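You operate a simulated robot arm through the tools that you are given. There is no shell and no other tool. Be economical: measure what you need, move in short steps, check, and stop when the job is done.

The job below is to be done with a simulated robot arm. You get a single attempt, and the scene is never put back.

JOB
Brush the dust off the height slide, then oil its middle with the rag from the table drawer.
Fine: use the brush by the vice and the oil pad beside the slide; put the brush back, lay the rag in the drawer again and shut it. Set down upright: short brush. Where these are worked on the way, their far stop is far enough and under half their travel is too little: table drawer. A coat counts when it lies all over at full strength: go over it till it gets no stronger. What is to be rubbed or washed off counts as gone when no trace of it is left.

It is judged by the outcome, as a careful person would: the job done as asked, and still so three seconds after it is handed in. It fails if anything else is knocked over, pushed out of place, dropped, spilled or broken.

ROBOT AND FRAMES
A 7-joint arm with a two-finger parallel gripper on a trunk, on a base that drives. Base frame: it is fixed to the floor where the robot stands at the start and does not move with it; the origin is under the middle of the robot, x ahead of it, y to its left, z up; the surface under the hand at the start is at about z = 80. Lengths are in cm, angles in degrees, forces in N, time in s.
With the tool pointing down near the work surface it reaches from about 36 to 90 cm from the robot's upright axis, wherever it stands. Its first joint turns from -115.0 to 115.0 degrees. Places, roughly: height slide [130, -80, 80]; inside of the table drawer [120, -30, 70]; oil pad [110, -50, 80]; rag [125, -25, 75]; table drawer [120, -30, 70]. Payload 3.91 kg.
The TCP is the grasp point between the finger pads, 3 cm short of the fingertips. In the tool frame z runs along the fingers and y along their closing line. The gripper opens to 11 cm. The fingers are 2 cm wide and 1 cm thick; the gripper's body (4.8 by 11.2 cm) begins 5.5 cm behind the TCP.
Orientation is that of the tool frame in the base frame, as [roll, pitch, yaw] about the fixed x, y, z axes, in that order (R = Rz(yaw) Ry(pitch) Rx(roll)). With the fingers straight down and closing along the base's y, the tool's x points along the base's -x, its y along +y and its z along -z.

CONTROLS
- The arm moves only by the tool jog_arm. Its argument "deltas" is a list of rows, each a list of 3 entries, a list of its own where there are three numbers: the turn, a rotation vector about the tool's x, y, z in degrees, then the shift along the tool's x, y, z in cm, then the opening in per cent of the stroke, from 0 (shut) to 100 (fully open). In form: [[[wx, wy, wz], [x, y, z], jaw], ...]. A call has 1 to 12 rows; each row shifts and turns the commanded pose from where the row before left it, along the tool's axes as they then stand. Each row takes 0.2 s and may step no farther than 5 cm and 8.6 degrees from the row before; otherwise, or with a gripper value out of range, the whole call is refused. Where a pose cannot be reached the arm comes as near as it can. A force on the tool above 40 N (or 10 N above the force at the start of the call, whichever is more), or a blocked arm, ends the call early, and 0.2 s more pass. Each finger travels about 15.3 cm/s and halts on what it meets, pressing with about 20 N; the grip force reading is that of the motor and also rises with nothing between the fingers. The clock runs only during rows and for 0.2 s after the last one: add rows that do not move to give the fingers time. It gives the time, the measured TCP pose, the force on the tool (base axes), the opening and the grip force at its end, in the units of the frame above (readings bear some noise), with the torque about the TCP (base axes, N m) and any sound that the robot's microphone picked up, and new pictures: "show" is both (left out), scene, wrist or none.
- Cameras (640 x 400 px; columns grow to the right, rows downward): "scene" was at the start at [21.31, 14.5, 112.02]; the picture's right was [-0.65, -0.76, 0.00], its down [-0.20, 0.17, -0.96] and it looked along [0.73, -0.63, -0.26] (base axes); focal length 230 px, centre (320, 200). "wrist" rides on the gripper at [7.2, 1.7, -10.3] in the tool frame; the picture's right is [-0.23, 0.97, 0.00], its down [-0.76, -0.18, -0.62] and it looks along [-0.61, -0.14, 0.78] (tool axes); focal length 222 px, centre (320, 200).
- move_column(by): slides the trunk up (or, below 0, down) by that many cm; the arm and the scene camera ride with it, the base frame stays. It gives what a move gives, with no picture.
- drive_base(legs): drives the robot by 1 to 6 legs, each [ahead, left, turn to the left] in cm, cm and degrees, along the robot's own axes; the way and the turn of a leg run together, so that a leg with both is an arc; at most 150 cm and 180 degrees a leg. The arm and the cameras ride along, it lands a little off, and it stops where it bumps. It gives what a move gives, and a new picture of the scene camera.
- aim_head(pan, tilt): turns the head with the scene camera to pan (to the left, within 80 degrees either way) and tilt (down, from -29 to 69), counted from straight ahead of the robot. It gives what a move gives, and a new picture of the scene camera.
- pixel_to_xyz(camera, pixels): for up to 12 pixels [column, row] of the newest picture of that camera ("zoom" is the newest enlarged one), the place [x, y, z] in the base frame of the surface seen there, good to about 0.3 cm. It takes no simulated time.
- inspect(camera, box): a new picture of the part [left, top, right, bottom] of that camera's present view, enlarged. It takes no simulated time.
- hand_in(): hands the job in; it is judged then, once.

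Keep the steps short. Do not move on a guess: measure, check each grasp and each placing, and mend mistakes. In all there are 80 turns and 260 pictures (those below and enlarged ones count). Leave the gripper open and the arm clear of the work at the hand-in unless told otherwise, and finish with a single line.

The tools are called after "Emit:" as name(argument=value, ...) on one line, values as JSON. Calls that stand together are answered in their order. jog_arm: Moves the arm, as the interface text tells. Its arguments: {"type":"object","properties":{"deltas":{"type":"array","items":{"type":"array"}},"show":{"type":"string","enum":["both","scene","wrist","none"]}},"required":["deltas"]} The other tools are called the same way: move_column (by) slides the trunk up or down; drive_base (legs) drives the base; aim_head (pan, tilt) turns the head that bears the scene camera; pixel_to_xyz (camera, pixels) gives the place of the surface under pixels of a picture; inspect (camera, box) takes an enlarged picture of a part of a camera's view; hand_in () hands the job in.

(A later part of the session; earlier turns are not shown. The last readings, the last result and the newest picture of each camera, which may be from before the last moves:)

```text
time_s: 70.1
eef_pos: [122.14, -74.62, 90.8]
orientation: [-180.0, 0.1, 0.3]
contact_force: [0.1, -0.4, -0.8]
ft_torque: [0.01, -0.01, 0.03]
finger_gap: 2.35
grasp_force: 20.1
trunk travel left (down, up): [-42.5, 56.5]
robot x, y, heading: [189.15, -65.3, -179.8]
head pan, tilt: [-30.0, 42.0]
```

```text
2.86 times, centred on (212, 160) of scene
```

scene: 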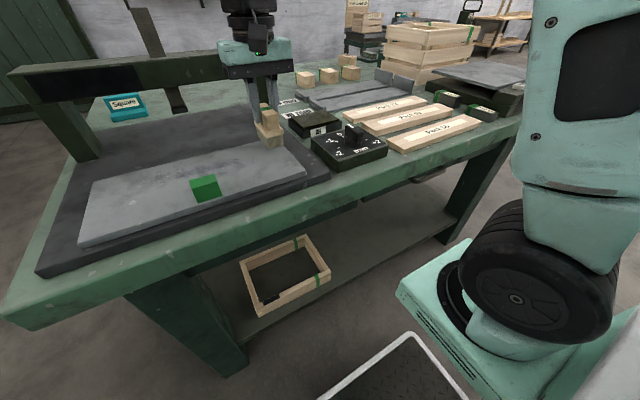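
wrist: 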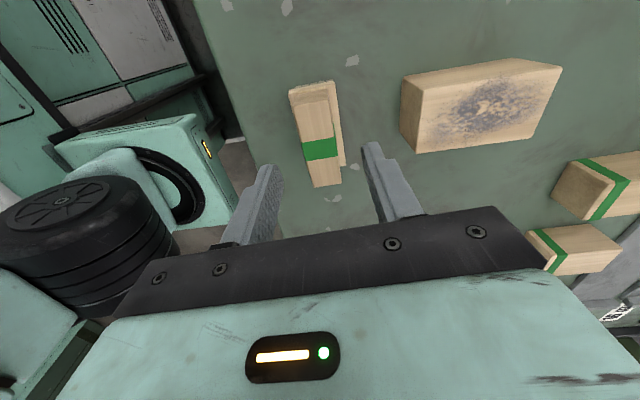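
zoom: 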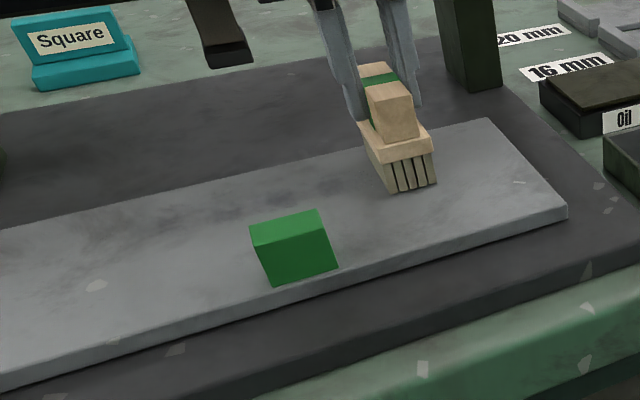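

Not yet in contact at 90.8. I lower 0.3 and stroke −y over the residue and back.

Emit:
jog_arm(deltas=[[[0, 0, 0], [0, 0, 0.3], 0], [[0, 0, 0], [0, 0, 0.1], 0], [[0, 0, 0], [0, 2, 0], 0], [[0, 0, 0], [0, 2, 0], 0], [[0, 0, 0], [0, 2, 0], 0], [[0, 0, 0], [0, 2, 0], 0], [[0, 0, 0], [0, 2, 0], 0], [[0, 0, 0], [0, 2, 0], 0], [[0, 0, 0], [0, 2, 0], 0], [[0, 0, 0], [0, 2, 0], 0], [[0, 0, 0], [0, 2, 0], 0], [[0, 0, 0], [0, 2, 0], 0]], show="none")

Emit:
inspect(camera="scene", box=[100, 115, 260, 215])

```text
time_s: 71.5
eef_pos: [122.04, -82.66, 90.42]
orientation: [179.7, 0.5, 0.1]
contact_force: [1.3, -1.5, 11.8]
ft_torque: [-0.08, -0.52, -0.05]
finger_gap: 2.35
grasp_force: 19.4
trunk travel left (down, up): [-42.5, 56.5]
robot x, y, heading: [189.39, -65.18, -179.7]
head pan, tilt: [-30.0, 42.0]
stopped in row 7: the force on the tool passed its limit at 41 N (the readings are from after the stop); the commanded pose is now the measured one
```

```text
4.00 times, centred on (180, 165) of scene
```

zoom: 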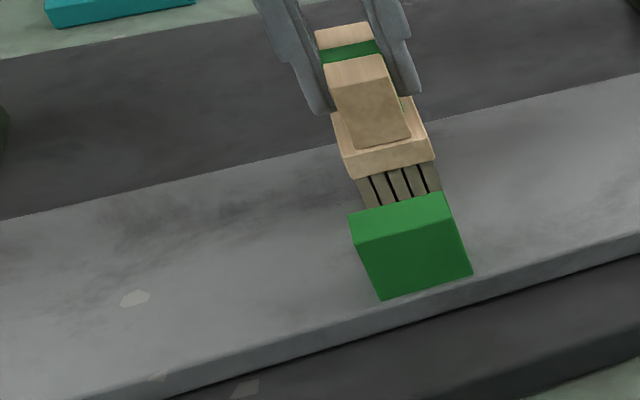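

Residue near the brush is gone; force too high again since the +x end bears. I level (0.7°), ease up 0.12 cm and continue to y≈−95.

Emit:
jog_arm(deltas=[[[0.3, 0.7, 0], [0, 0, -0.12], 0], [[0, 0, 0], [0, 1.5, 0], 0], [[0, 0, 0], [0, 1.5, 0], 0], [[0, 0, 0], [0, 1.5, 0], 0], [[0, 0, 0], [0, 1.5, 0], 0], [[0, 0, 0], [0, 1.5, 0], 0], [[0, 0, 0], [0, 1.5, 0], 0], [[0, 0, 0], [0, 1.5, 0], 0], [[0, 0, 0], [0, 1.5, 0], 0]], show="none")

Emit:
jog_arm(deltas=[[[0, 0, 0], [0, -1.8, 0], 0], [[0, 0, 0], [0, -1.8, 0], 0], [[0, 0, 0], [0, -1.8, 0], 0], [[0, 0, 0], [0, -1.8, 0], 0], [[0, 0, 0], [0, -1.8, 0], 0], [[0, 0, 0], [0, -1.8, 0], 0], [[0, 0, 0], [0, -1.8, 0], 0], [[0, 0, 0], [0, -1.8, 0], 0], [[0, 0, 0], [0, -1.8, 0], 0], [[0, 0, 0], [0, -1.8, 0], 0], [[0, 0, 0], [0, -1.8, 0], 0], [[0, 0, 0], [0, -1.8, 0], 0]], show="none")

Emit:
inspect(camera="scene", box=[80, 100, 304, 240])

```text
time_s: 73.5
eef_pos: [122.12, -94.52, 90.59]
orientation: [-179.8, -0.4, 0.1]
contact_force: [0.1, 1.1, 7.5]
ft_torque: [0.08, 0.21, -0.08]
finger_gap: 2.32
grasp_force: 20.3
trunk travel left (down, up): [-42.5, 56.5]
robot x, y, heading: [188.92, -64.81, -179.9]
head pan, tilt: [-30.0, 42.0]
```

```text
time_s: 76.1
eef_pos: [122.25, -72.99, 90.54]
orientation: [-179.8, -0.5, 0.0]
contact_force: [-0.1, -2.8, 12.2]
ft_torque: [-0.25, 0.4, 0.09]
finger_gap: 2.32
grasp_force: 19.5
trunk travel left (down, up): [-42.5, 56.5]
robot x, y, heading: [189.14, -65.06, -179.7]
head pan, tilt: [-30.0, 42.0]
```

```text
2.86 times, centred on (192, 170) of scene
```

zoom: 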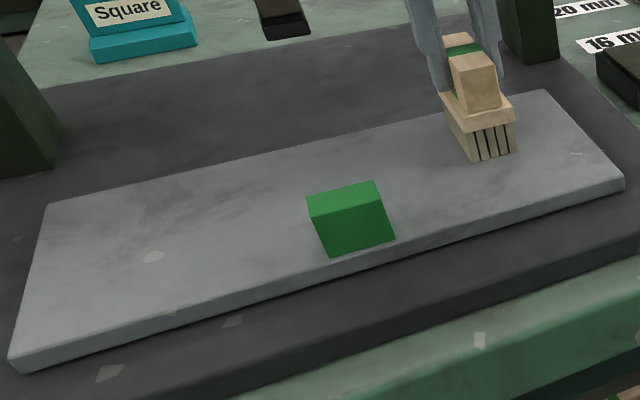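

The purple residue is gone. For certainty one more pass at x≈125.5 and one at x≈120, lifting between.

Emit:
jog_arm(deltas=[[[0, -0.4, 0], [0, 0, -1], 0], [[0, 0, 0], [3.2, 0, 0], 0], [[0, 0, 0], [0, 0, 0.98], 0], [[0, 0, 0], [0, 2.4, 0], 0], [[0, 0, 0], [0, 2.4, 0], 0], [[0, 0, 0], [0, 2.4, 0], 0], [[0, 0, 0], [0, 2.4, 0], 0], [[0, 0, 0], [0, 2.4, 0], 0], [[0, 0, 0], [0, 2.4, 0], 0], [[0, 0, 0], [0, 2.4, 0], 0], [[0, 0, 0], [0, 2.4, 0], 0], [[0, 0, 0], [0, 2.4, 0], 0]], show="none")

Emit:
jog_arm(deltas=[[[0, 0, 0], [0, 0, -1], 0], [[0, 0, 0], [-5.0, 0, 0], 0], [[0, 0, 0], [0, 0, 0.95], 0], [[0, 0, 0], [0, -2.4, 0], 0], [[0, 0, 0], [0, -2.4, 0], 0], [[0, 0, 0], [0, -2.4, 0], 0], [[0, 0, 0], [0, -2.4, 0], 0], [[0, 0, 0], [0, -2.4, 0], 0], [[0, 0, 0], [0, -2.4, 0], 0], [[0, 0, 0], [0, -2.4, 0], 0], [[0, 0, 0], [0, -2.4, 0], 0], [[0, 0, 0], [0, -2.4, 0], 0]], show="none")

Emit:
jog_arm(deltas=[[[0, 0, 0], [0, 0, -3], 0], [[0, 0, 0], [0, 0, -5], 0], [[0, 0, 0], [0, 0, -5], 0], [[0, 0, 0], [0, 0, -5], 0], [[0, 0, 0], [4.5, -1, 0], 0], [[0, 0, 0], [4.5, -1, 0], 0], [[0, 0, 0], [4.5, -1, 0], 0], [[0, 0, 0], [4.5, -1, 0], 0]], show="none")

Emit:
inspect(camera="scene", box=[80, 115, 304, 255])

```text
time_s: 78.7
eef_pos: [125.24, -94.56, 90.46]
orientation: [-179.9, 0.0, 0.1]
contact_force: [-0.7, 0.8, -1.6]
ft_torque: [0.0, 0.0, -0.03]
finger_gap: 2.33
grasp_force: 20.1
trunk travel left (down, up): [-42.5, 56.5]
robot x, y, heading: [188.95, -65.16, -179.7]
head pan, tilt: [-30.0, 42.0]
```

```text
time_s: 81.3
eef_pos: [120.36, -72.55, 90.58]
orientation: [-179.9, 0.0, 0.2]
contact_force: [-0.4, 0.6, -1.7]
ft_torque: [0.01, 0.0, 0.01]
finger_gap: 2.35
grasp_force: 20.4
trunk travel left (down, up): [-42.5, 56.5]
robot x, y, heading: [188.99, -65.03, -179.7]
head pan, tilt: [-30.0, 42.0]
```

```text
time_s: 83.1
eef_pos: [138.27, -69.05, 108.78]
orientation: [-179.8, -0.2, 0.0]
contact_force: [-0.6, 0.6, -1.1]
ft_torque: [-0.01, -0.04, 0.0]
finger_gap: 2.34
grasp_force: 19.9
trunk travel left (down, up): [-42.5, 56.5]
robot x, y, heading: [188.68, -65.31, -179.9]
head pan, tilt: [-30.0, 42.0]
```

```text
2.86 times, centred on (192, 185) of scene
```

zoom: 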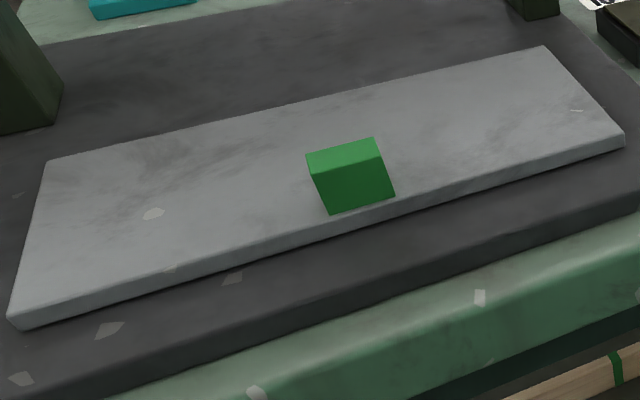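

The streak is gone. I zoom tightly to check for specks near the middle.

Emit:
inspect(camera="scene", box=[100, 135, 196, 195])

Emit:
inspect(camera="scene", box=[170, 125, 266, 185])

```text
6.67 times, centred on (148, 165) of scene
```

zoom: 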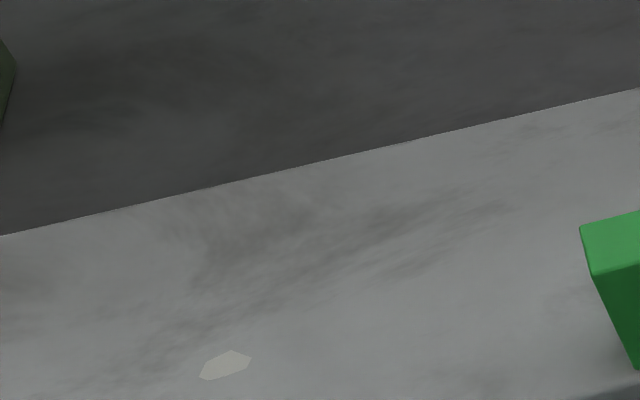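

```text
6.67 times, centred on (218, 155) of scene
```

zoom: 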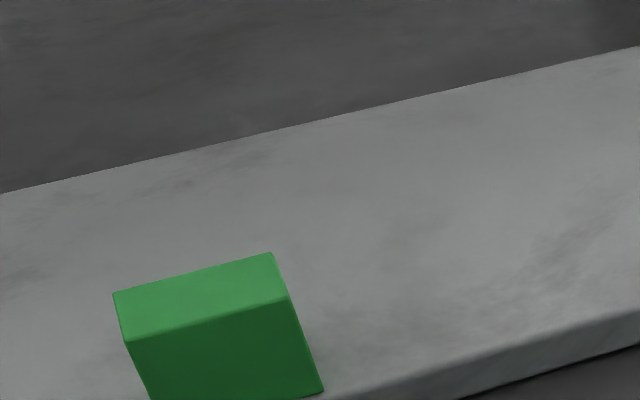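

The slide is clean. Now I carry the brush back the way I came (6 legs).

Emit:
drive_base(legs=[[0, 0, -90], [-112, 0, 0], [0, 150, 0], [0, 39, 0], [0, 0, -90], [0, 150, 0]])

Emit:
drive_base(legs=[[0, 24, 0]])

Emit:
aim_head(pan=-15, tilt=45)

```text
time_s: 111.1
eef_pos: [60.34, -36.6, 109.02]
orientation: [-179.8, 0.1, 174.2]
contact_force: [0.4, -0.1, -1.9]
ft_torque: [-0.01, -0.02, 0.02]
finger_gap: 2.35
grasp_force: 19.6
trunk travel left (down, up): [-42.5, 56.5]
robot x, y, heading: [9.54, -35.09, -5.8]
head pan, tilt: [-30.0, 42.0]
stopped in leg 6: the robot was blocked; the commanded pose is now the measured one
```

scene: 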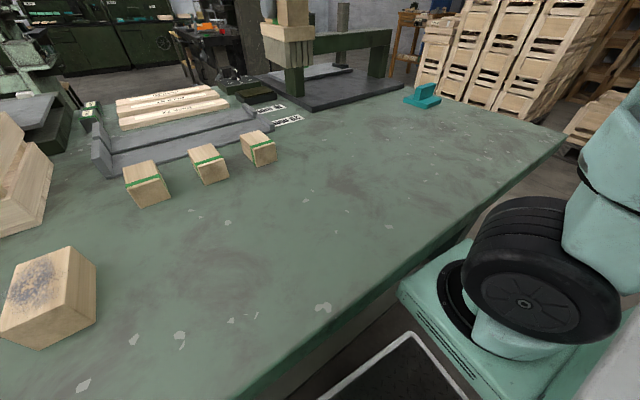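

```text
time_s: 112.4
eef_pos: [60.68, -31.58, 108.88]
orientation: [-179.8, 0.0, 170.3]
contact_force: [-0.5, -0.9, -0.5]
ft_torque: [-0.03, 0.0, 0.01]
finger_gap: 2.35
grasp_force: 20.2
trunk travel left (down, up): [-42.5, 56.5]
robot x, y, heading: [10.52, -26.54, -9.6]
head pan, tilt: [-30.0, 42.0]
stopped in leg 1: the robot was blocked; the commanded pose is now the measured one
```

scene: 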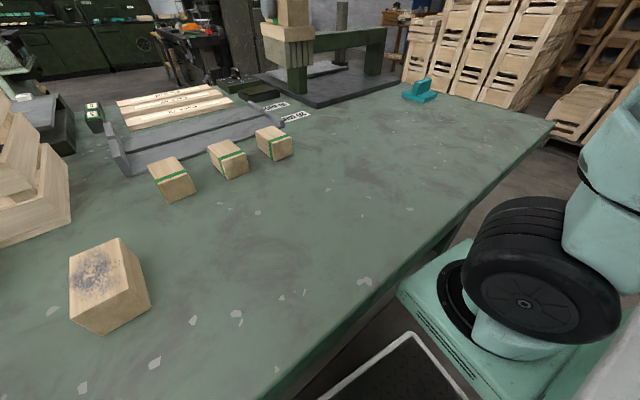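

```text
time_s: 113.1
eef_pos: [60.57, -31.64, 109.09]
orientation: [-179.8, 0.2, 170.4]
contact_force: [-0.5, 0.0, -1.3]
ft_torque: [0.02, 0.02, -0.02]
finger_gap: 2.33
grasp_force: 20.1
trunk travel left (down, up): [-42.5, 56.5]
robot x, y, heading: [10.22, -27.13, -9.5]
head pan, tilt: [-15.0, 45.0]
```

scene: 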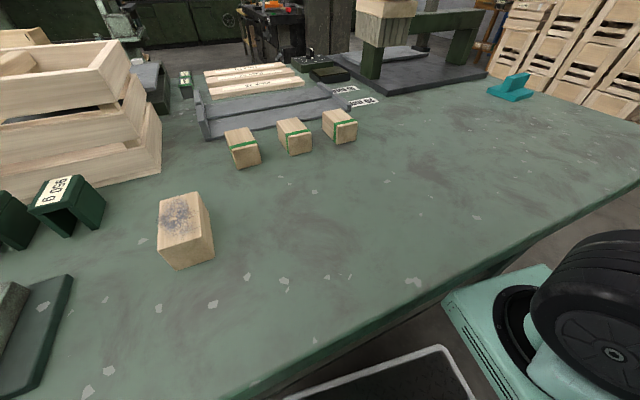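

The base crept against the table edge (heading −9.5°, x=10). I back off 10 cm, straighten and shift left, then check that nothing moved.

Emit:
drive_base(legs=[[-10, 0, 0], [0, 0, 9.5], [0, 22, 0]])

Emit:
pixel_to_xyz(camera="scene", pixels=[[320, 200], [152, 280]])

```text
time_s: 116.2
eef_pos: [51.11, 0.39, 108.86]
orientation: [-179.7, -0.1, -179.8]
contact_force: [-0.1, 0.2, -0.7]
ft_torque: [-0.01, -0.01, -0.01]
finger_gap: 2.34
grasp_force: 19.9
trunk travel left (down, up): [-42.5, 56.5]
robot x, y, heading: [-0.09, -3.49, 0.2]
head pan, tilt: [-15.0, 45.0]
```

scene: 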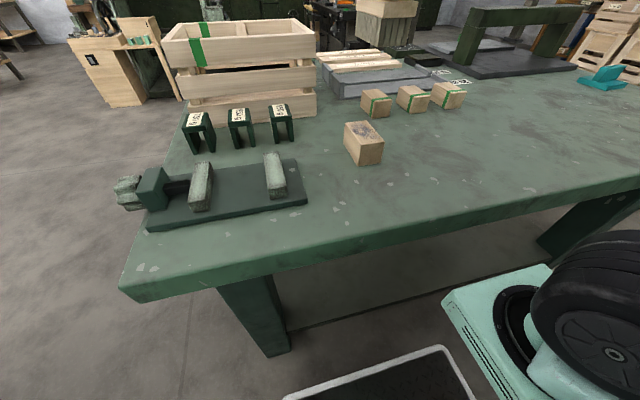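

```text
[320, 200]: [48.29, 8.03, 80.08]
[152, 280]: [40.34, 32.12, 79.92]
```

Everything stands as before. I turn the brush back and move over its original spot (48,−4.1).

Emit:
jog_arm(deltas=[[[0, 0, 0], [1.55, -2.25, 0], 0], [[0, 0, 0], [1.55, -2.25, 0], 0], [[0, 0, 8.6], [0, 0, 0], 0], [[0, 0, 8.6], [0, 0, 0], 0], [[0, 0, 8.6], [0, 0, 0], 0], [[0, 0, 8.6], [0, 0, 0], 0], [[0, 0, 8.6], [0, 0, 0], 0], [[0, 0, 8.6], [0, 0, 0], 0], [[0, 0, 8.6], [0, 0, 0], 0], [[0, 0, 8.6], [0, 0, 0], 0], [[0, 0, 8.6], [0, 0, 0], 0], [[0, 0, 8.6], [0, 0, 0], 0]], show="none")

Emit:
jog_arm(deltas=[[[0, 0, 0], [0, 0, 5], 0], [[0, 0, 0], [0, 0, 5], 0], [[0, 0, 0], [0, 0, 5], 0], [[0, 0, 0], [0, 0, 4.5], 0]], show="none")

Emit:
inspect(camera="scene", box=[320, 90, 480, 190])

```text
time_s: 118.8
eef_pos: [47.8, -4.09, 108.77]
orientation: [-180.0, 0.2, 94.3]
contact_force: [0.0, 0.1, -0.7]
ft_torque: [-0.01, -0.02, -0.02]
finger_gap: 2.35
grasp_force: 20.4
trunk travel left (down, up): [-42.5, 56.5]
robot x, y, heading: [0.21, -3.47, 0.1]
head pan, tilt: [-15.0, 45.0]
```

```text
time_s: 119.8
eef_pos: [47.69, -4.25, 89.64]
orientation: [179.9, 0.3, 94.3]
contact_force: [-0.3, -0.6, -0.5]
ft_torque: [0.01, -0.02, -0.04]
finger_gap: 2.33
grasp_force: 19.8
trunk travel left (down, up): [-42.5, 56.5]
robot x, y, heading: [0.09, -3.62, 0.4]
head pan, tilt: [-15.0, 45.0]
```

```text
4.00 times, centred on (400, 140) of scene
```

zoom: 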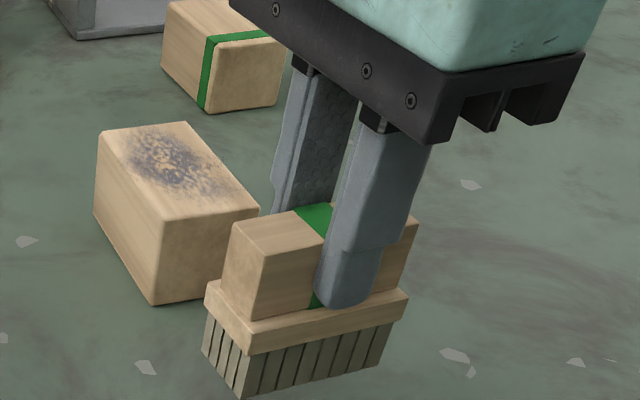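

The brush hangs level above its place. I lower by small steps until it touches.

Emit:
jog_arm(deltas=[[[0, 0, 0], [0, 0, 1.5], 0], [[0, 0, 0], [0, 0, 0.6], 0], [[0, 0, 0], [0, 0, 0.3], 0], [[0, 0, 0], [0, 0, 0.15], 0]], show="none")

```text
time_s: 120.8
eef_pos: [47.83, -4.18, 87.03]
orientation: [179.8, 0.2, 94.2]
contact_force: [-5.3, 0.0, 33.2]
ft_torque: [0.08, 0.32, -0.05]
finger_gap: 2.34
grasp_force: 19.7
trunk travel left (down, up): [-42.5, 56.5]
robot x, y, heading: [0.54, -3.48, 0.2]
head pan, tilt: [-15.0, 45.0]
```

Firm on the table (33 N). I ease up 0.1, open and withdraw upward.

Emit:
jog_arm(deltas=[[[0, 0, 0], [0, 0, -0.15], 0], [[0, 0, 0], [0, 0, 0], 25], [[0, 0, 0], [0, 0, 0], 45], [[0, 0, 0], [0, 0, 0], 45], [[0, 0, 0], [0, 0, -5], 45], [[0, 0, 0], [0, 0, -5], 45], [[0, 0, 0], [0, 0, -5], 45], [[0, 0, 0], [0, 0, -5], 45], [[0, 0, 0], [0, 0, -5], 45]], show="wrist")

Emit:
inspect(camera="scene", box=[320, 90, 480, 190])

```text
time_s: 122.8
eef_pos: [48.04, -3.9, 111.41]
orientation: [-179.9, 0.1, 94.3]
contact_force: [0.3, 0.5, 0.7]
ft_torque: [-0.02, -0.03, -0.01]
finger_gap: 4.95
grasp_force: 0.0
trunk travel left (down, up): [-42.5, 56.5]
robot x, y, heading: [0.09, -3.49, 0.4]
head pan, tilt: [-15.0, 45.0]
```

wrist: 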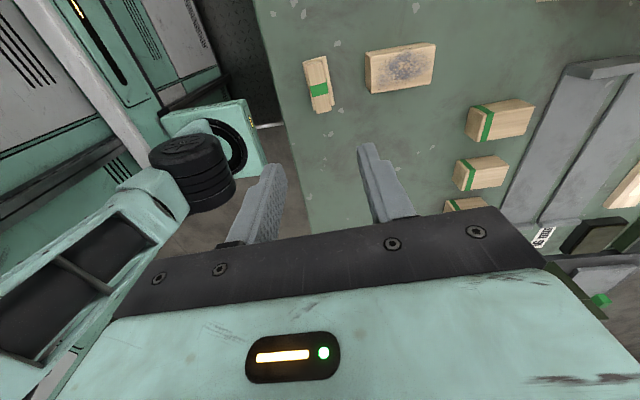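

```text
4.00 times, centred on (400, 140) of scene
```

zoom: 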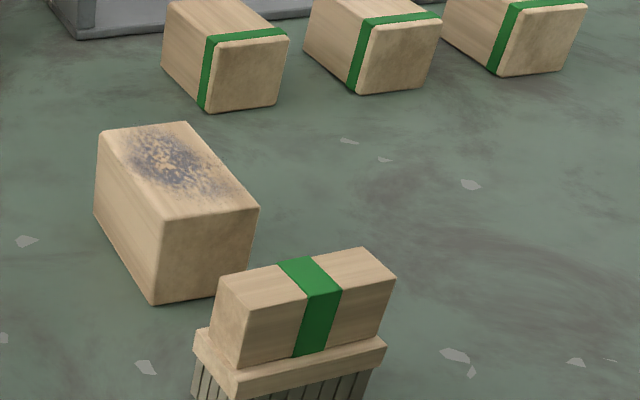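

The brush stands upright in its place. Now I drive back to the far side, this time in front of the drawer at about (215,−30).

Emit:
drive_base(legs=[[0, -150, 0], [0, -27, 0], [150, 0, 0], [66, 0, 0], [0, 0, 90], [148, 0, 0]])

Emit:
drive_base(legs=[[0, 0, 90]])

Emit:
aim_head(pan=0, tilt=35)

Emit:
inspect(camera="scene", box=[160, 120, 480, 320])

```text
time_s: 152.8
eef_pos: [203.48, 21.64, 111.38]
orientation: [-179.9, 0.2, -171.4]
contact_force: [-0.4, -0.9, -0.5]
ft_torque: [0.01, 0.0, -0.02]
finger_gap: 4.94
grasp_force: 0.1
trunk travel left (down, up): [-42.5, 56.5]
robot x, y, heading: [206.92, -25.96, 94.5]
head pan, tilt: [-15.0, 45.0]
```

scene: 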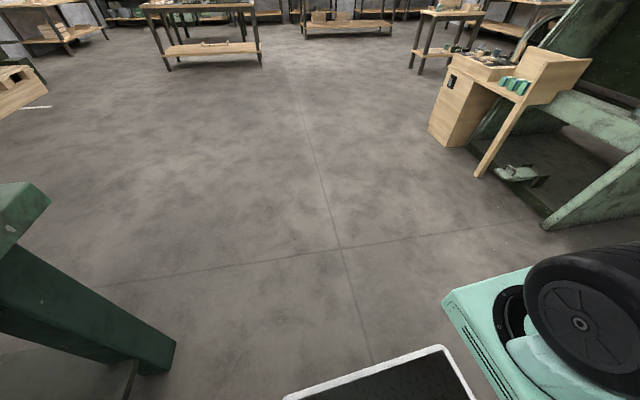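

```text
time_s: 157.2
eef_pos: [159.06, -31.61, 111.36]
orientation: [-179.8, 0.1, -78.7]
contact_force: [0.9, 0.4, 0.9]
ft_torque: [-0.02, 0.01, 0.02]
finger_gap: 4.95
grasp_force: 0.1
trunk travel left (down, up): [-42.5, 56.5]
robot x, y, heading: [206.78, -25.97, -172.5]
head pan, tilt: [-15.0, 45.0]
```

scene: 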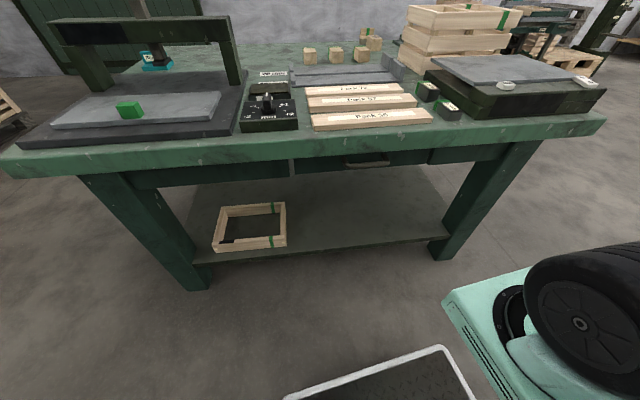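

```text
time_s: 157.9
eef_pos: [159.02, -31.64, 111.4]
orientation: [-179.9, 0.2, -78.7]
contact_force: [-0.8, -0.3, -0.4]
ft_torque: [-0.02, 0.01, 0.02]
finger_gap: 4.93
grasp_force: 0.0
trunk travel left (down, up): [-42.5, 56.5]
robot x, y, heading: [206.91, -26.38, -172.6]
head pan, tilt: [0.0, 35.0]
```

scene: 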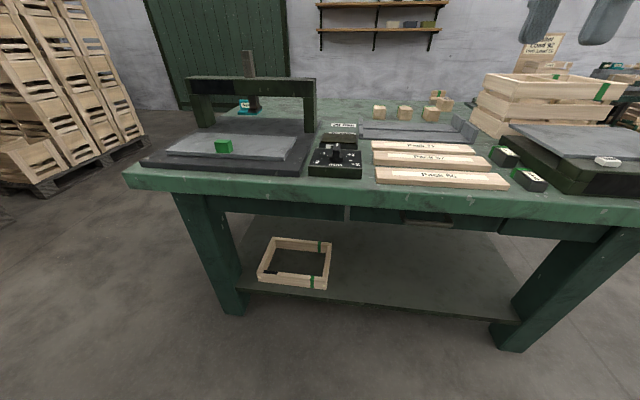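

```text
2.00 times, centred on (320, 220) of scene
```

zoom: 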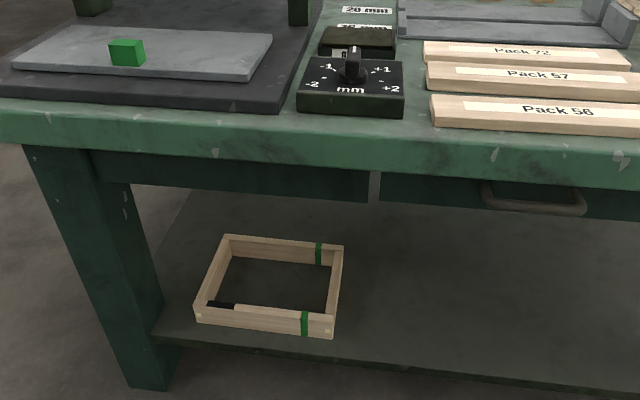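

The drawer handle is at scene (427,218). I zoom in and measure it.

Emit:
inspect(camera="scene", box=[340, 175, 516, 285])

Emit:
pixel_to_xyz(camera="zoom", pixels=[[230, 133], [255, 158], [310, 165], [370, 165], [402, 150], [390, 140], [300, 120], [300, 150], [310, 90], [200, 140], [450, 150], [40, 140]])

```text
3.64 times, centred on (428, 230) of scene
```

zoom: 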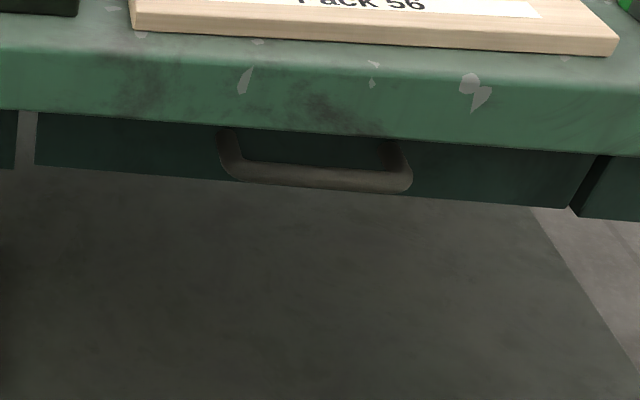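

```text
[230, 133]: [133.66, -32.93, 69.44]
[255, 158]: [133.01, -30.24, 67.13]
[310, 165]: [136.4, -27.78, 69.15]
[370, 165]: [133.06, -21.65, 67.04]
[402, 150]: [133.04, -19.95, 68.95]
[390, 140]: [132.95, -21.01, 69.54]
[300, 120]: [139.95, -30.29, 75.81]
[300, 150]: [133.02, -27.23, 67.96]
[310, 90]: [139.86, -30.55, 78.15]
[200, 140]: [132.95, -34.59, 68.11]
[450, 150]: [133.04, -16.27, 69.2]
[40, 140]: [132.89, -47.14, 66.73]
```

Handle: bar at x≈137, y −32…−21, z≈69, recessed under the table edge (x 139.9, underside ≈75.5). I'll grip it with the tool horizontal, closing vertically. First straighten the base and back off 18 cm, and look how far.

Emit:
drive_base(legs=[[0, 0, -7.3], [-18, 0, 0]])

Emit:
jog_arm(deltas=[[[-8.3, 0, 0], [0, 0, 0], 45], [[-8.3, 0, 0], [0, 0, 0], 45], [[-8.3, 0, 0], [0, 0, 0], 45], [[-8.3, 0, 0], [0, 0, 0], 45], [[-8.3, 0, 0], [0, 0, 0], 45], [[-8.3, 0, 0], [0, 0, 0], 45], [[-8.3, 0, 0], [0, 0, 0], 45], [[-8.3, 0, 0], [0, 0, 0], 45], [[-8.3, 0, 0], [0, 0, 0], 45], [[-8.3, 0, 0], [0, 0, 0], 45], [[-7, 0, 0], [0, 0, 0], 45]], show="both")

```text
time_s: 160.0
eef_pos: [177.04, -25.36, 111.31]
orientation: [-179.9, 0.2, -86.1]
contact_force: [0.4, -0.6, 0.5]
ft_torque: [0.03, 0.05, -0.03]
finger_gap: 4.96
grasp_force: 0.1
trunk travel left (down, up): [-42.5, 56.5]
robot x, y, heading: [225.23, -26.1, 179.9]
head pan, tilt: [0.0, 35.0]
```

scene: 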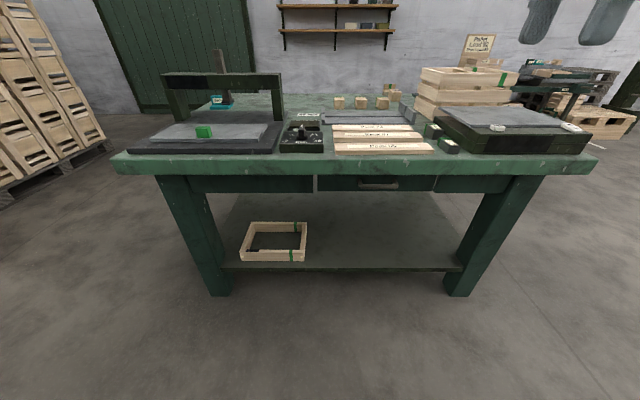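

```text
time_s: 162.4
eef_pos: [162.24, -33.43, 110.44]
orientation: [109.2, 0.1, -85.6]
contact_force: [0.4, -1.3, -0.8]
ft_torque: [0.0, 0.0, 0.03]
finger_gap: 4.99
grasp_force: 0.1
out of reach, approached as far as the arm can: row 2, 3, 4, 5, 6, 7, 8, 9, 10, 11
trunk travel left (down, up): [-42.5, 56.5]
robot x, y, heading: [225.07, -26.54, 180.2]
head pan, tilt: [0.0, 35.0]
```

scene: 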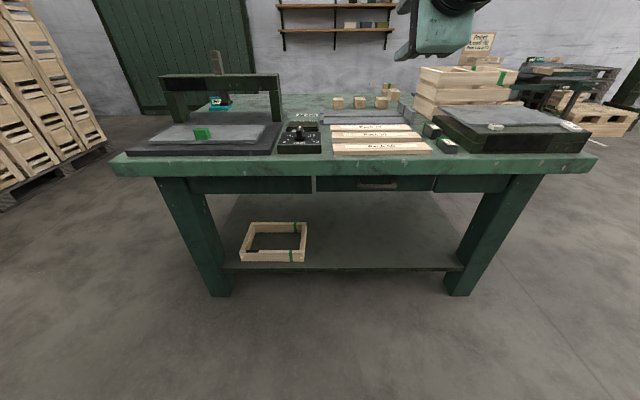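
wrist: 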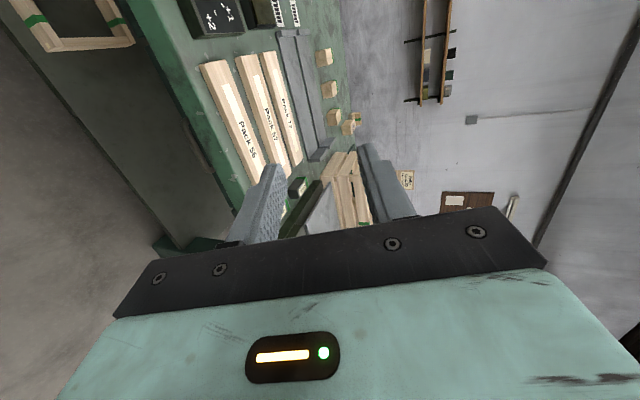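

It can't fully tilt this close in. I extend the tool forward (toward the table edge, staying outside of it) to x≈152.

Emit:
jog_arm(deltas=[[[0, 0, 0], [0.4, 0, 5], 45], [[0, 0, 0], [0.4, 0, 5], 45], [[0, 0, 0], [0.4, 0, 5], 45], [[0, 0, 0], [0.4, 0, 5], 45], [[0, 0, 0], [0, 0, 5], 45], [[0, 0, 0], [0, 0, 0], 45]], show="none")

Emit:
move_column(by=-25)

```text
refused: row 1 steps farther than a row can; nothing moved
```

```text
time_s: 165.0
eef_pos: [161.67, -33.87, 84.45]
orientation: [110.0, 0.2, -85.9]
contact_force: [0.5, -0.3, 0.2]
ft_torque: [-0.03, -0.03, -0.01]
finger_gap: 4.95
grasp_force: 0.0
trunk travel left (down, up): [-17.5, 81.5]
robot x, y, heading: [225.14, -26.27, 179.9]
head pan, tilt: [0.0, 35.0]
```

The rows were slightly too long; the trunk is down 25 cm, hand still clear of the table. I extend again with shorter steps.

Emit:
jog_arm(deltas=[[[0, 0, 0], [0.3, 0, 4.9], 45], [[0, 0, 0], [0.3, 0, 4.9], 45], [[0, 0, 0], [0.3, 0, 4.9], 45], [[0, 0, 0], [0.3, 0, 4.9], 45], [[0, 0, 0], [0, 0, 0], 45]], show="wrist")

```text
time_s: 166.2
eef_pos: [144.22, -36.89, 81.92]
orientation: [109.4, 0.6, -85.4]
contact_force: [0.3, -1.5, 1.1]
ft_torque: [0.05, -0.01, -0.1]
finger_gap: 4.92
grasp_force: 0.1
out of reach, approached as far as the arm can: row 3, 4
trunk travel left (down, up): [-17.5, 81.5]
robot x, y, heading: [224.86, -26.26, -179.9]
head pan, tilt: [0.0, 35.0]
```

wrist: 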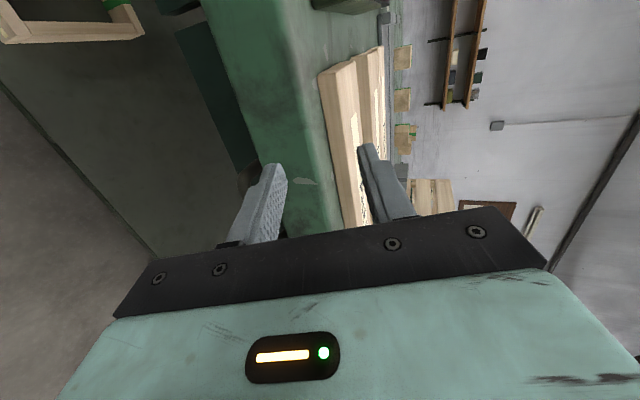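

It stalls at 20° below level in this wrist position. I back away from the edge and turn the hand back about its own axis, to tilt from the normal wrist position instead.

Emit:
jog_arm(deltas=[[[0, 0, 0], [0, 0, -4.9], 45], [[0, 0, 0], [0, 0, -4.9], 45], [[0, 0, -8.5], [0, 0, 0], 45], [[0, 0, -8.5], [0, 0, 0], 45], [[0, 0, -8.5], [0, 0, 0], 45], [[0, 0, -8.5], [0, 0, 0], 45], [[0, 0, -8.5], [0, 0, 0], 45], [[0, 0, -8.5], [0, 0, 0], 45], [[0, 0, -8.5], [0, 0, 0], 45], [[0, 0, -8.5], [0, 0, 0], 45], [[0, 0, -8.5], [0, 0, 0], 45], [[0, 0, -8.5], [0, 0, 0], 45]], show="none")

Emit:
jog_arm(deltas=[[[0, -5, 0], [0, 0, 0], 45], [[0, -5, 0], [0, 0, 0], 45], [[0, -5, 0], [0, 0, 0], 45], [[0, -5, 0], [0, 0, 0], 45], [[0, 0, 0], [0, 0, 0], 45]], show="scene")

```text
time_s: 168.8
eef_pos: [153.2, -35.98, 84.92]
orientation: [167.7, 70.5, -9.1]
contact_force: [0.4, -0.5, -0.4]
ft_torque: [-0.03, 0.01, 0.0]
finger_gap: 4.95
grasp_force: 0.0
trunk travel left (down, up): [-17.5, 81.5]
robot x, y, heading: [224.6, -26.28, 179.6]
head pan, tilt: [0.0, 35.0]
```

```text
time_s: 170.0
eef_pos: [153.16, -35.86, 84.98]
orientation: [76.3, 85.8, -101.2]
contact_force: [0.0, -0.5, 0.0]
ft_torque: [-0.02, 0.0, 0.03]
finger_gap: 4.95
grasp_force: 0.0
trunk travel left (down, up): [-17.5, 81.5]
robot x, y, heading: [224.62, -26.24, 180.1]
head pan, tilt: [0.0, 35.0]
```

scene: 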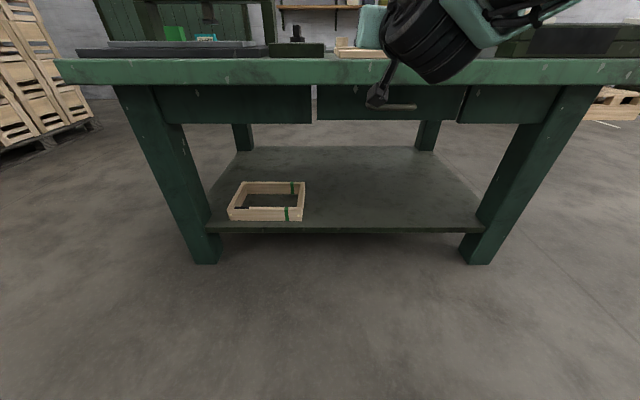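

The tool is now horizontal pointing at the table (z axis ≈ [−1,−0.04,0.02]). I shift to the handle's y and roll the hand 90° the other way so it closes vertically.

Emit:
jog_arm(deltas=[[[0, 0, 0], [0, -4.7, 0], 45], [[0, 0, 0], [0, -4.7, 0], 45], [[0, 0, -8.6], [0, 0, 0], 45], [[0, 0, -8.6], [0, 0, 0], 45], [[0, 0, -8.6], [0, 0, 0], 45], [[0, 0, -8.6], [0, 0, 0], 45], [[0, 0, -8.6], [0, 0, 0], 45], [[0, 0, -8.6], [0, 0, 0], 45], [[0, 0, -8.6], [0, 0, 0], 45], [[0, 0, -8.6], [0, 0, 0], 45], [[0, 0, -8.6], [0, 0, 0], 45], [[0, 0, -8.6], [0, 0, 0], 45]], show="wrist")

```text
time_s: 172.6
eef_pos: [152.79, -26.45, 84.21]
orientation: [-88.9, 8.1, 92.6]
contact_force: [0.2, -0.1, 0.1]
ft_torque: [0.0, -0.01, -0.03]
finger_gap: 4.94
grasp_force: 0.1
trunk travel left (down, up): [-17.5, 81.5]
robot x, y, heading: [224.89, -26.11, 179.8]
head pan, tilt: [0.0, 35.0]
```

wrist: 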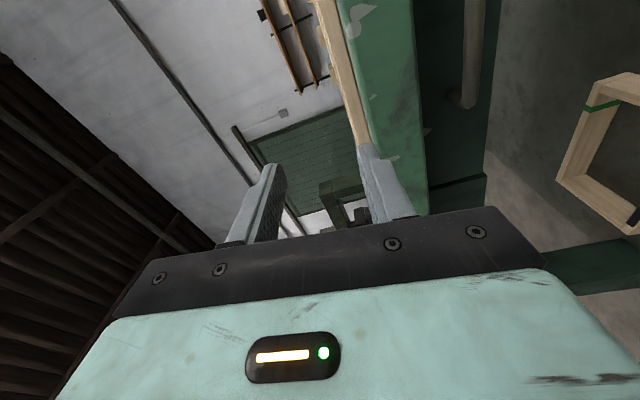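

The hand now points at the drawer and closes vertically. I correct the last 8° of roll and 2.6° of yaw, lower the trunk 15 cm to handle height and look.

Emit:
jog_arm(deltas=[[[0, 2.6, -8.0], [0, 0, 0], 36], [[0, 0, 0], [0, 0, 0], 36]], show="none")

Emit:
move_column(by=-15)

Emit:
aim_head(pan=0, tilt=20)

Emit:
inspect(camera="wrist", box=[0, 0, 640, 400])

```text
time_s: 173.2
eef_pos: [152.84, -26.44, 84.29]
orientation: [-89.3, 0.0, 89.8]
contact_force: [-0.2, 0.0, -0.1]
ft_torque: [-0.03, 0.05, -0.01]
finger_gap: 3.95
grasp_force: 0.1
trunk travel left (down, up): [-17.5, 81.5]
robot x, y, heading: [225.04, -26.13, 179.7]
head pan, tilt: [0.0, 35.0]
```

```text
time_s: 175.0
eef_pos: [152.76, -26.43, 69.1]
orientation: [-89.2, 0.3, 89.8]
contact_force: [-0.9, -0.4, 0.2]
ft_torque: [0.01, 0.02, 0.02]
finger_gap: 3.97
grasp_force: 0.1
trunk travel left (down, up): [-2.5, 96.5]
robot x, y, heading: [225.09, -25.88, 179.9]
head pan, tilt: [0.0, 35.0]
```

```text
time_s: 175.7
eef_pos: [152.8, -26.44, 69.24]
orientation: [-89.2, 0.2, 89.7]
contact_force: [0.0, 0.1, 0.7]
ft_torque: [0.02, 0.04, -0.01]
finger_gap: 3.97
grasp_force: 0.1
trunk travel left (down, up): [-2.5, 96.5]
robot x, y, heading: [225.41, -25.89, 180.0]
head pan, tilt: [0.0, 20.0]
```

scene: 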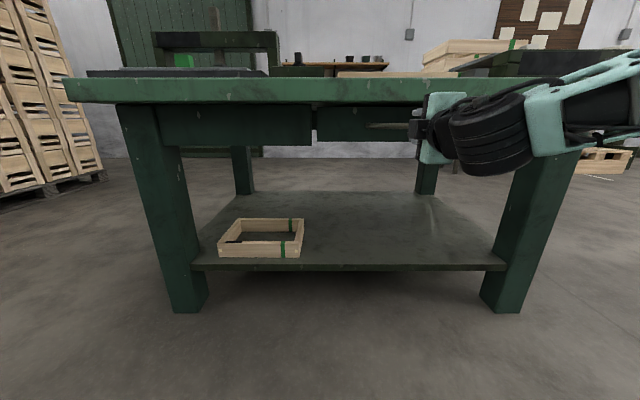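

```text
1.00 times, centred on (320, 200) of wrist (not enlarged: the box is as wide or as high as the picture)
```

zoom: 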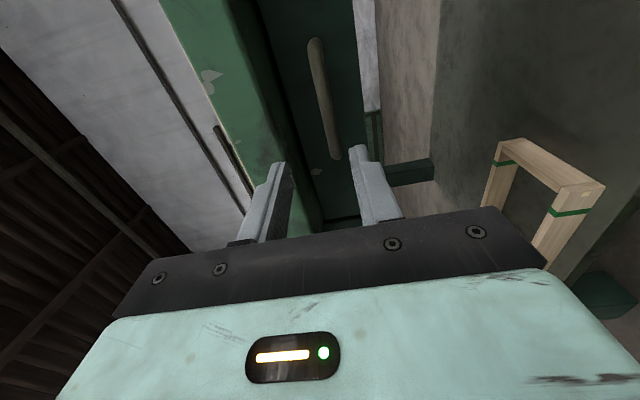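

The handle is at wrist (315–335, 40–160), between the fingers. I measure it.

Emit:
pixel_to_xyz(camera="zoom", pixels=[[318, 50], [324, 85], [330, 120], [335, 150], [312, 60], [326, 60], [300, 120], [345, 60], [290, 150], [240, 120]])

Emit:
inspect(camera="wrist", box=[240, 20, 400, 120])

```text
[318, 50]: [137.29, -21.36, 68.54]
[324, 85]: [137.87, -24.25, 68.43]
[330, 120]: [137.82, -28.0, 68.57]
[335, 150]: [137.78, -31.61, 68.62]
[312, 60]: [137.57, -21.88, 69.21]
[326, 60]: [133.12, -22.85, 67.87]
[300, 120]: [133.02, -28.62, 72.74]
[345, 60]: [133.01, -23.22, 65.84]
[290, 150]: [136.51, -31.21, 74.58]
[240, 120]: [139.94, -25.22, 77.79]
```

```text
4.00 times, centred on (320, 70) of wrist
```

zoom: 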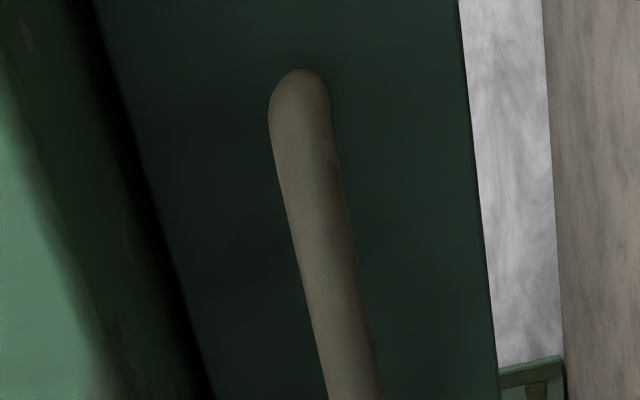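

Bar front at x 137.85, z 68.5. I lower 0.6 and move forward 15.4 cm, then close.

Emit:
jog_arm(deltas=[[[0, 0, 0], [0, 0.6, 0], 36], [[0, 0, 0], [0, 0, 4.5], 36], [[0, 0, 0], [0, 0, 4.5], 36], [[0, 0, 0], [0, 0, 4], 36], [[0, 0, 0], [0, 0, 2.3], 36], [[0, 0, 0], [0, 0, 0], 36]], show="wrist")

```text
time_s: 177.1
eef_pos: [137.6, -26.33, 69.07]
orientation: [-89.2, 0.3, 89.8]
contact_force: [-0.1, 0.8, 0.0]
ft_torque: [-0.01, 0.01, -0.02]
finger_gap: 3.96
grasp_force: 0.1
trunk travel left (down, up): [-2.5, 96.5]
robot x, y, heading: [225.36, -26.13, 179.9]
head pan, tilt: [0.0, 20.0]
```

wrist: 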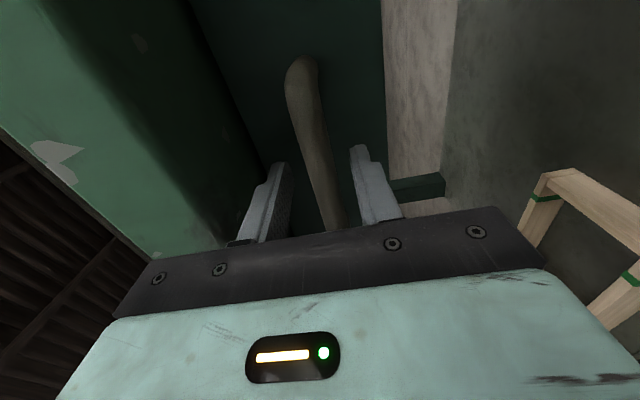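

The bar lies between the fingers. I settle 0.4 lower and close.

Emit:
jog_arm(deltas=[[[0, 0, 0], [0, 0.4, 0.2], 36], [[0, 0, 0], [0, 0, 0], 0], [[0, 0, 0], [0, 0, 0], 0], [[0, 0, 0], [0, 0, 0], 0]], show="none")

```text
time_s: 178.1
eef_pos: [137.53, -26.4, 68.77]
orientation: [-89.0, 0.2, 89.7]
contact_force: [-1.0, -0.7, 10.7]
ft_torque: [0.47, 0.11, -0.07]
finger_gap: 1.57
grasp_force: 45.4
trunk travel left (down, up): [-2.5, 96.5]
robot x, y, heading: [225.08, -26.08, 179.9]
head pan, tilt: [0.0, 20.0]
```

Gripped (1.57 cm bar). I pull the drawer slowly.

Emit:
jog_arm(deltas=[[[0, 0, 0], [0, 0, -1.5], 0], [[0, 0, 0], [0, 0, -2], 0], [[0, 0, 0], [0, 0, -2], 0], [[0, 0, 0], [0, 0, -2], 0], [[0, 0, 0], [0, 0, -2], 0], [[0, 0, 0], [0, 0, -2], 0], [[0, 0, 0], [0, 0, -2], 0], [[0, 0, 0], [0, 0, -2], 0]], show="wrist")

```text
time_s: 179.9
eef_pos: [152.8, -26.49, 68.69]
orientation: [-88.4, 0.4, 89.7]
contact_force: [-1.2, -0.9, 38.4]
ft_torque: [0.68, 0.2, -0.87]
finger_gap: 1.6
grasp_force: 44.6
trunk travel left (down, up): [-2.5, 96.5]
robot x, y, heading: [224.91, -26.31, 179.8]
head pan, tilt: [0.0, 20.0]
```

wrist: 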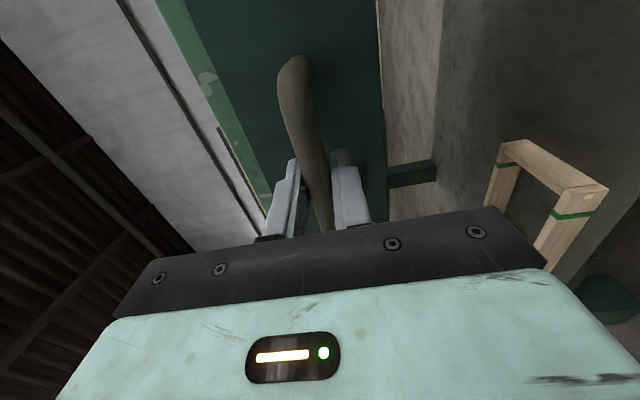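

The drawer follows (15 cm so far). There's an upward load of 38 N; I relax the hand up 0.25 cm and pull further.

Emit:
jog_arm(deltas=[[[0, 0, 0], [0, -0.25, 0], 0], [[0, 0, 0], [0, 0, -2], 0], [[0, 0, 0], [0, 0, -2], 0], [[0, 0, 0], [0, 0, -2], 0], [[0, 0, 0], [0, 0, -2], 0], [[0, 0, 0], [0, 0, -2], 0], [[0, 0, 0], [0, 0, -1], 0]], show="scene")

```text
time_s: 181.1
eef_pos: [159.26, -26.53, 68.6]
orientation: [-88.7, 0.3, 89.6]
contact_force: [-0.3, -13.3, 8.1]
ft_torque: [0.77, 0.05, 0.59]
finger_gap: 1.55
grasp_force: 44.8
trunk travel left (down, up): [-2.5, 96.5]
robot x, y, heading: [225.33, -26.26, 180.1]
head pan, tilt: [0.0, 20.0]
stopped in row 5: the force on the tool passed its limit at 64 N (the readings are from after the stop); the commanded pose is now the measured one
```

scene: 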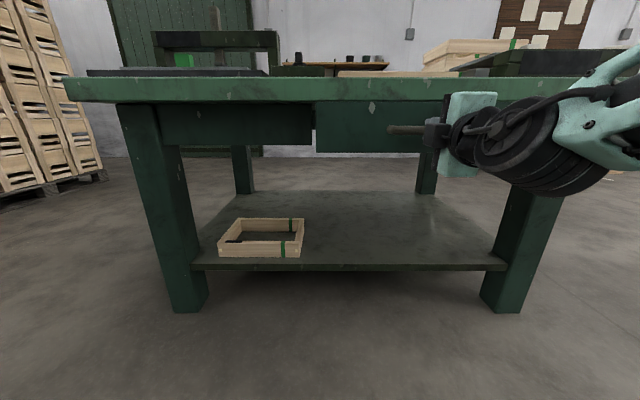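

The far stop is reached (22 cm). I open, back out 10 cm and raise the trunk to look into the drawer.

Emit:
jog_arm(deltas=[[[0, 0, 0], [0, 0, 0], 30], [[0, 0, 0], [0, 0, 0], 36], [[0, 0, 0], [0, 0, 0], 36], [[0, 0, 0], [0, 0, -4], 36], [[0, 0, 0], [0, 0, -4], 36], [[0, 0, 0], [0, 0, -3], 36]], show="none")

Emit:
move_column(by=42)

Emit:
aim_head(pan=0, tilt=42)

```text
time_s: 182.5
eef_pos: [163.01, -26.18, 68.83]
orientation: [-88.5, 0.3, 89.4]
contact_force: [0.0, -0.5, -0.2]
ft_torque: [0.02, 0.0, 0.0]
finger_gap: 3.95
grasp_force: 0.0
out of reach, approached as far as the arm can: row 5, 6
trunk travel left (down, up): [-2.5, 96.5]
robot x, y, heading: [225.35, -26.22, 179.6]
head pan, tilt: [0.0, 20.0]
```

```text
refused: 42 is not a number from -40 to 40
```

```text
time_s: 183.3
eef_pos: [162.97, -26.26, 68.76]
orientation: [-88.5, 0.4, 89.4]
contact_force: [-0.2, 0.4, 0.6]
ft_torque: [-0.02, 0.01, 0.01]
finger_gap: 3.94
grasp_force: 0.1
trunk travel left (down, up): [-2.5, 96.5]
robot x, y, heading: [225.14, -26.48, 180.0]
head pan, tilt: [0.0, 42.0]
```

scene: 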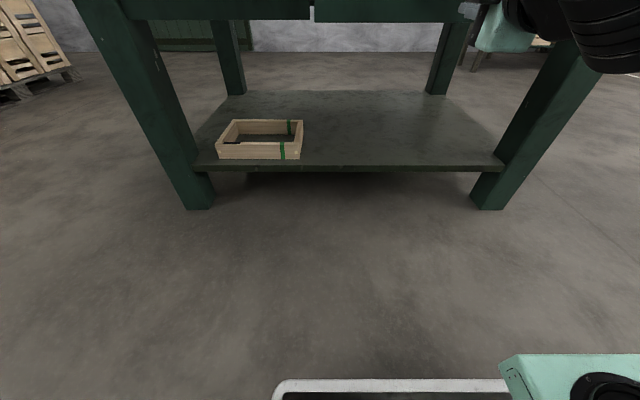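

The arm stalls with the tips barely past the bar, so I back the base 8 cm before raising.

Emit:
drive_base(legs=[[-8, 0, 0]])

Emit:
move_column(by=40)

Emit:
aim_head(pan=0, tilt=40)

```text
time_s: 184.4
eef_pos: [171.25, -26.29, 68.85]
orientation: [-88.5, 0.4, 89.5]
contact_force: [0.1, -0.2, -0.7]
ft_torque: [-0.03, 0.01, -0.02]
finger_gap: 3.94
grasp_force: 0.0
trunk travel left (down, up): [-2.5, 96.5]
robot x, y, heading: [233.32, -26.31, -180.3]
head pan, tilt: [0.0, 42.0]
```

scene: 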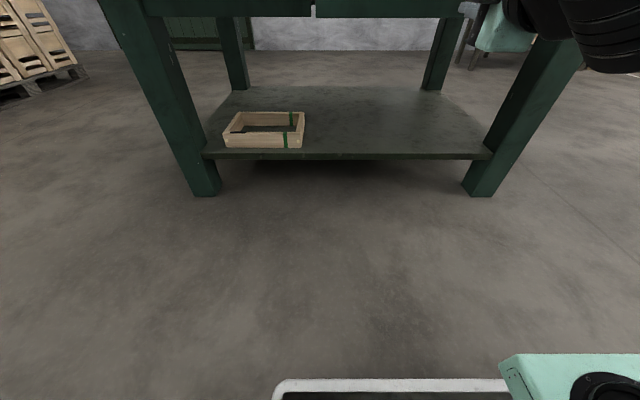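

```text
time_s: 188.2
eef_pos: [171.27, -26.41, 108.81]
orientation: [-88.5, 0.4, 89.5]
contact_force: [-0.2, -1.3, -0.4]
ft_torque: [0.01, 0.02, -0.01]
finger_gap: 3.96
grasp_force: 0.1
trunk travel left (down, up): [-42.5, 56.5]
robot x, y, heading: [233.3, -25.92, -180.0]
head pan, tilt: [0.0, 42.0]
```

```text
time_s: 188.9
eef_pos: [171.12, -26.23, 108.91]
orientation: [-88.5, 0.4, 89.5]
contact_force: [0.1, -0.4, -0.4]
ft_torque: [0.01, -0.02, -0.01]
finger_gap: 3.96
grasp_force: 0.0
trunk travel left (down, up): [-42.5, 56.5]
robot x, y, heading: [233.68, -26.27, -180.1]
head pan, tilt: [0.0, 40.0]
```

scene: 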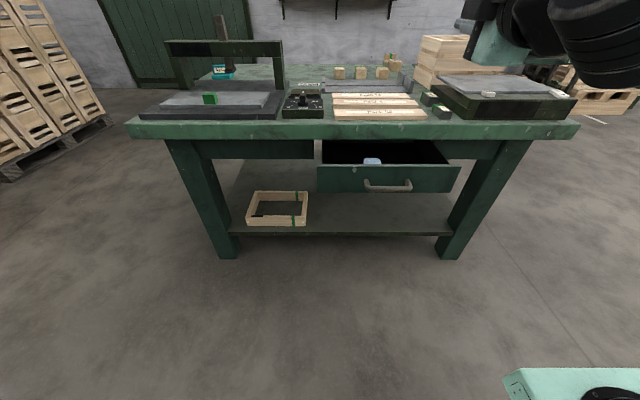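

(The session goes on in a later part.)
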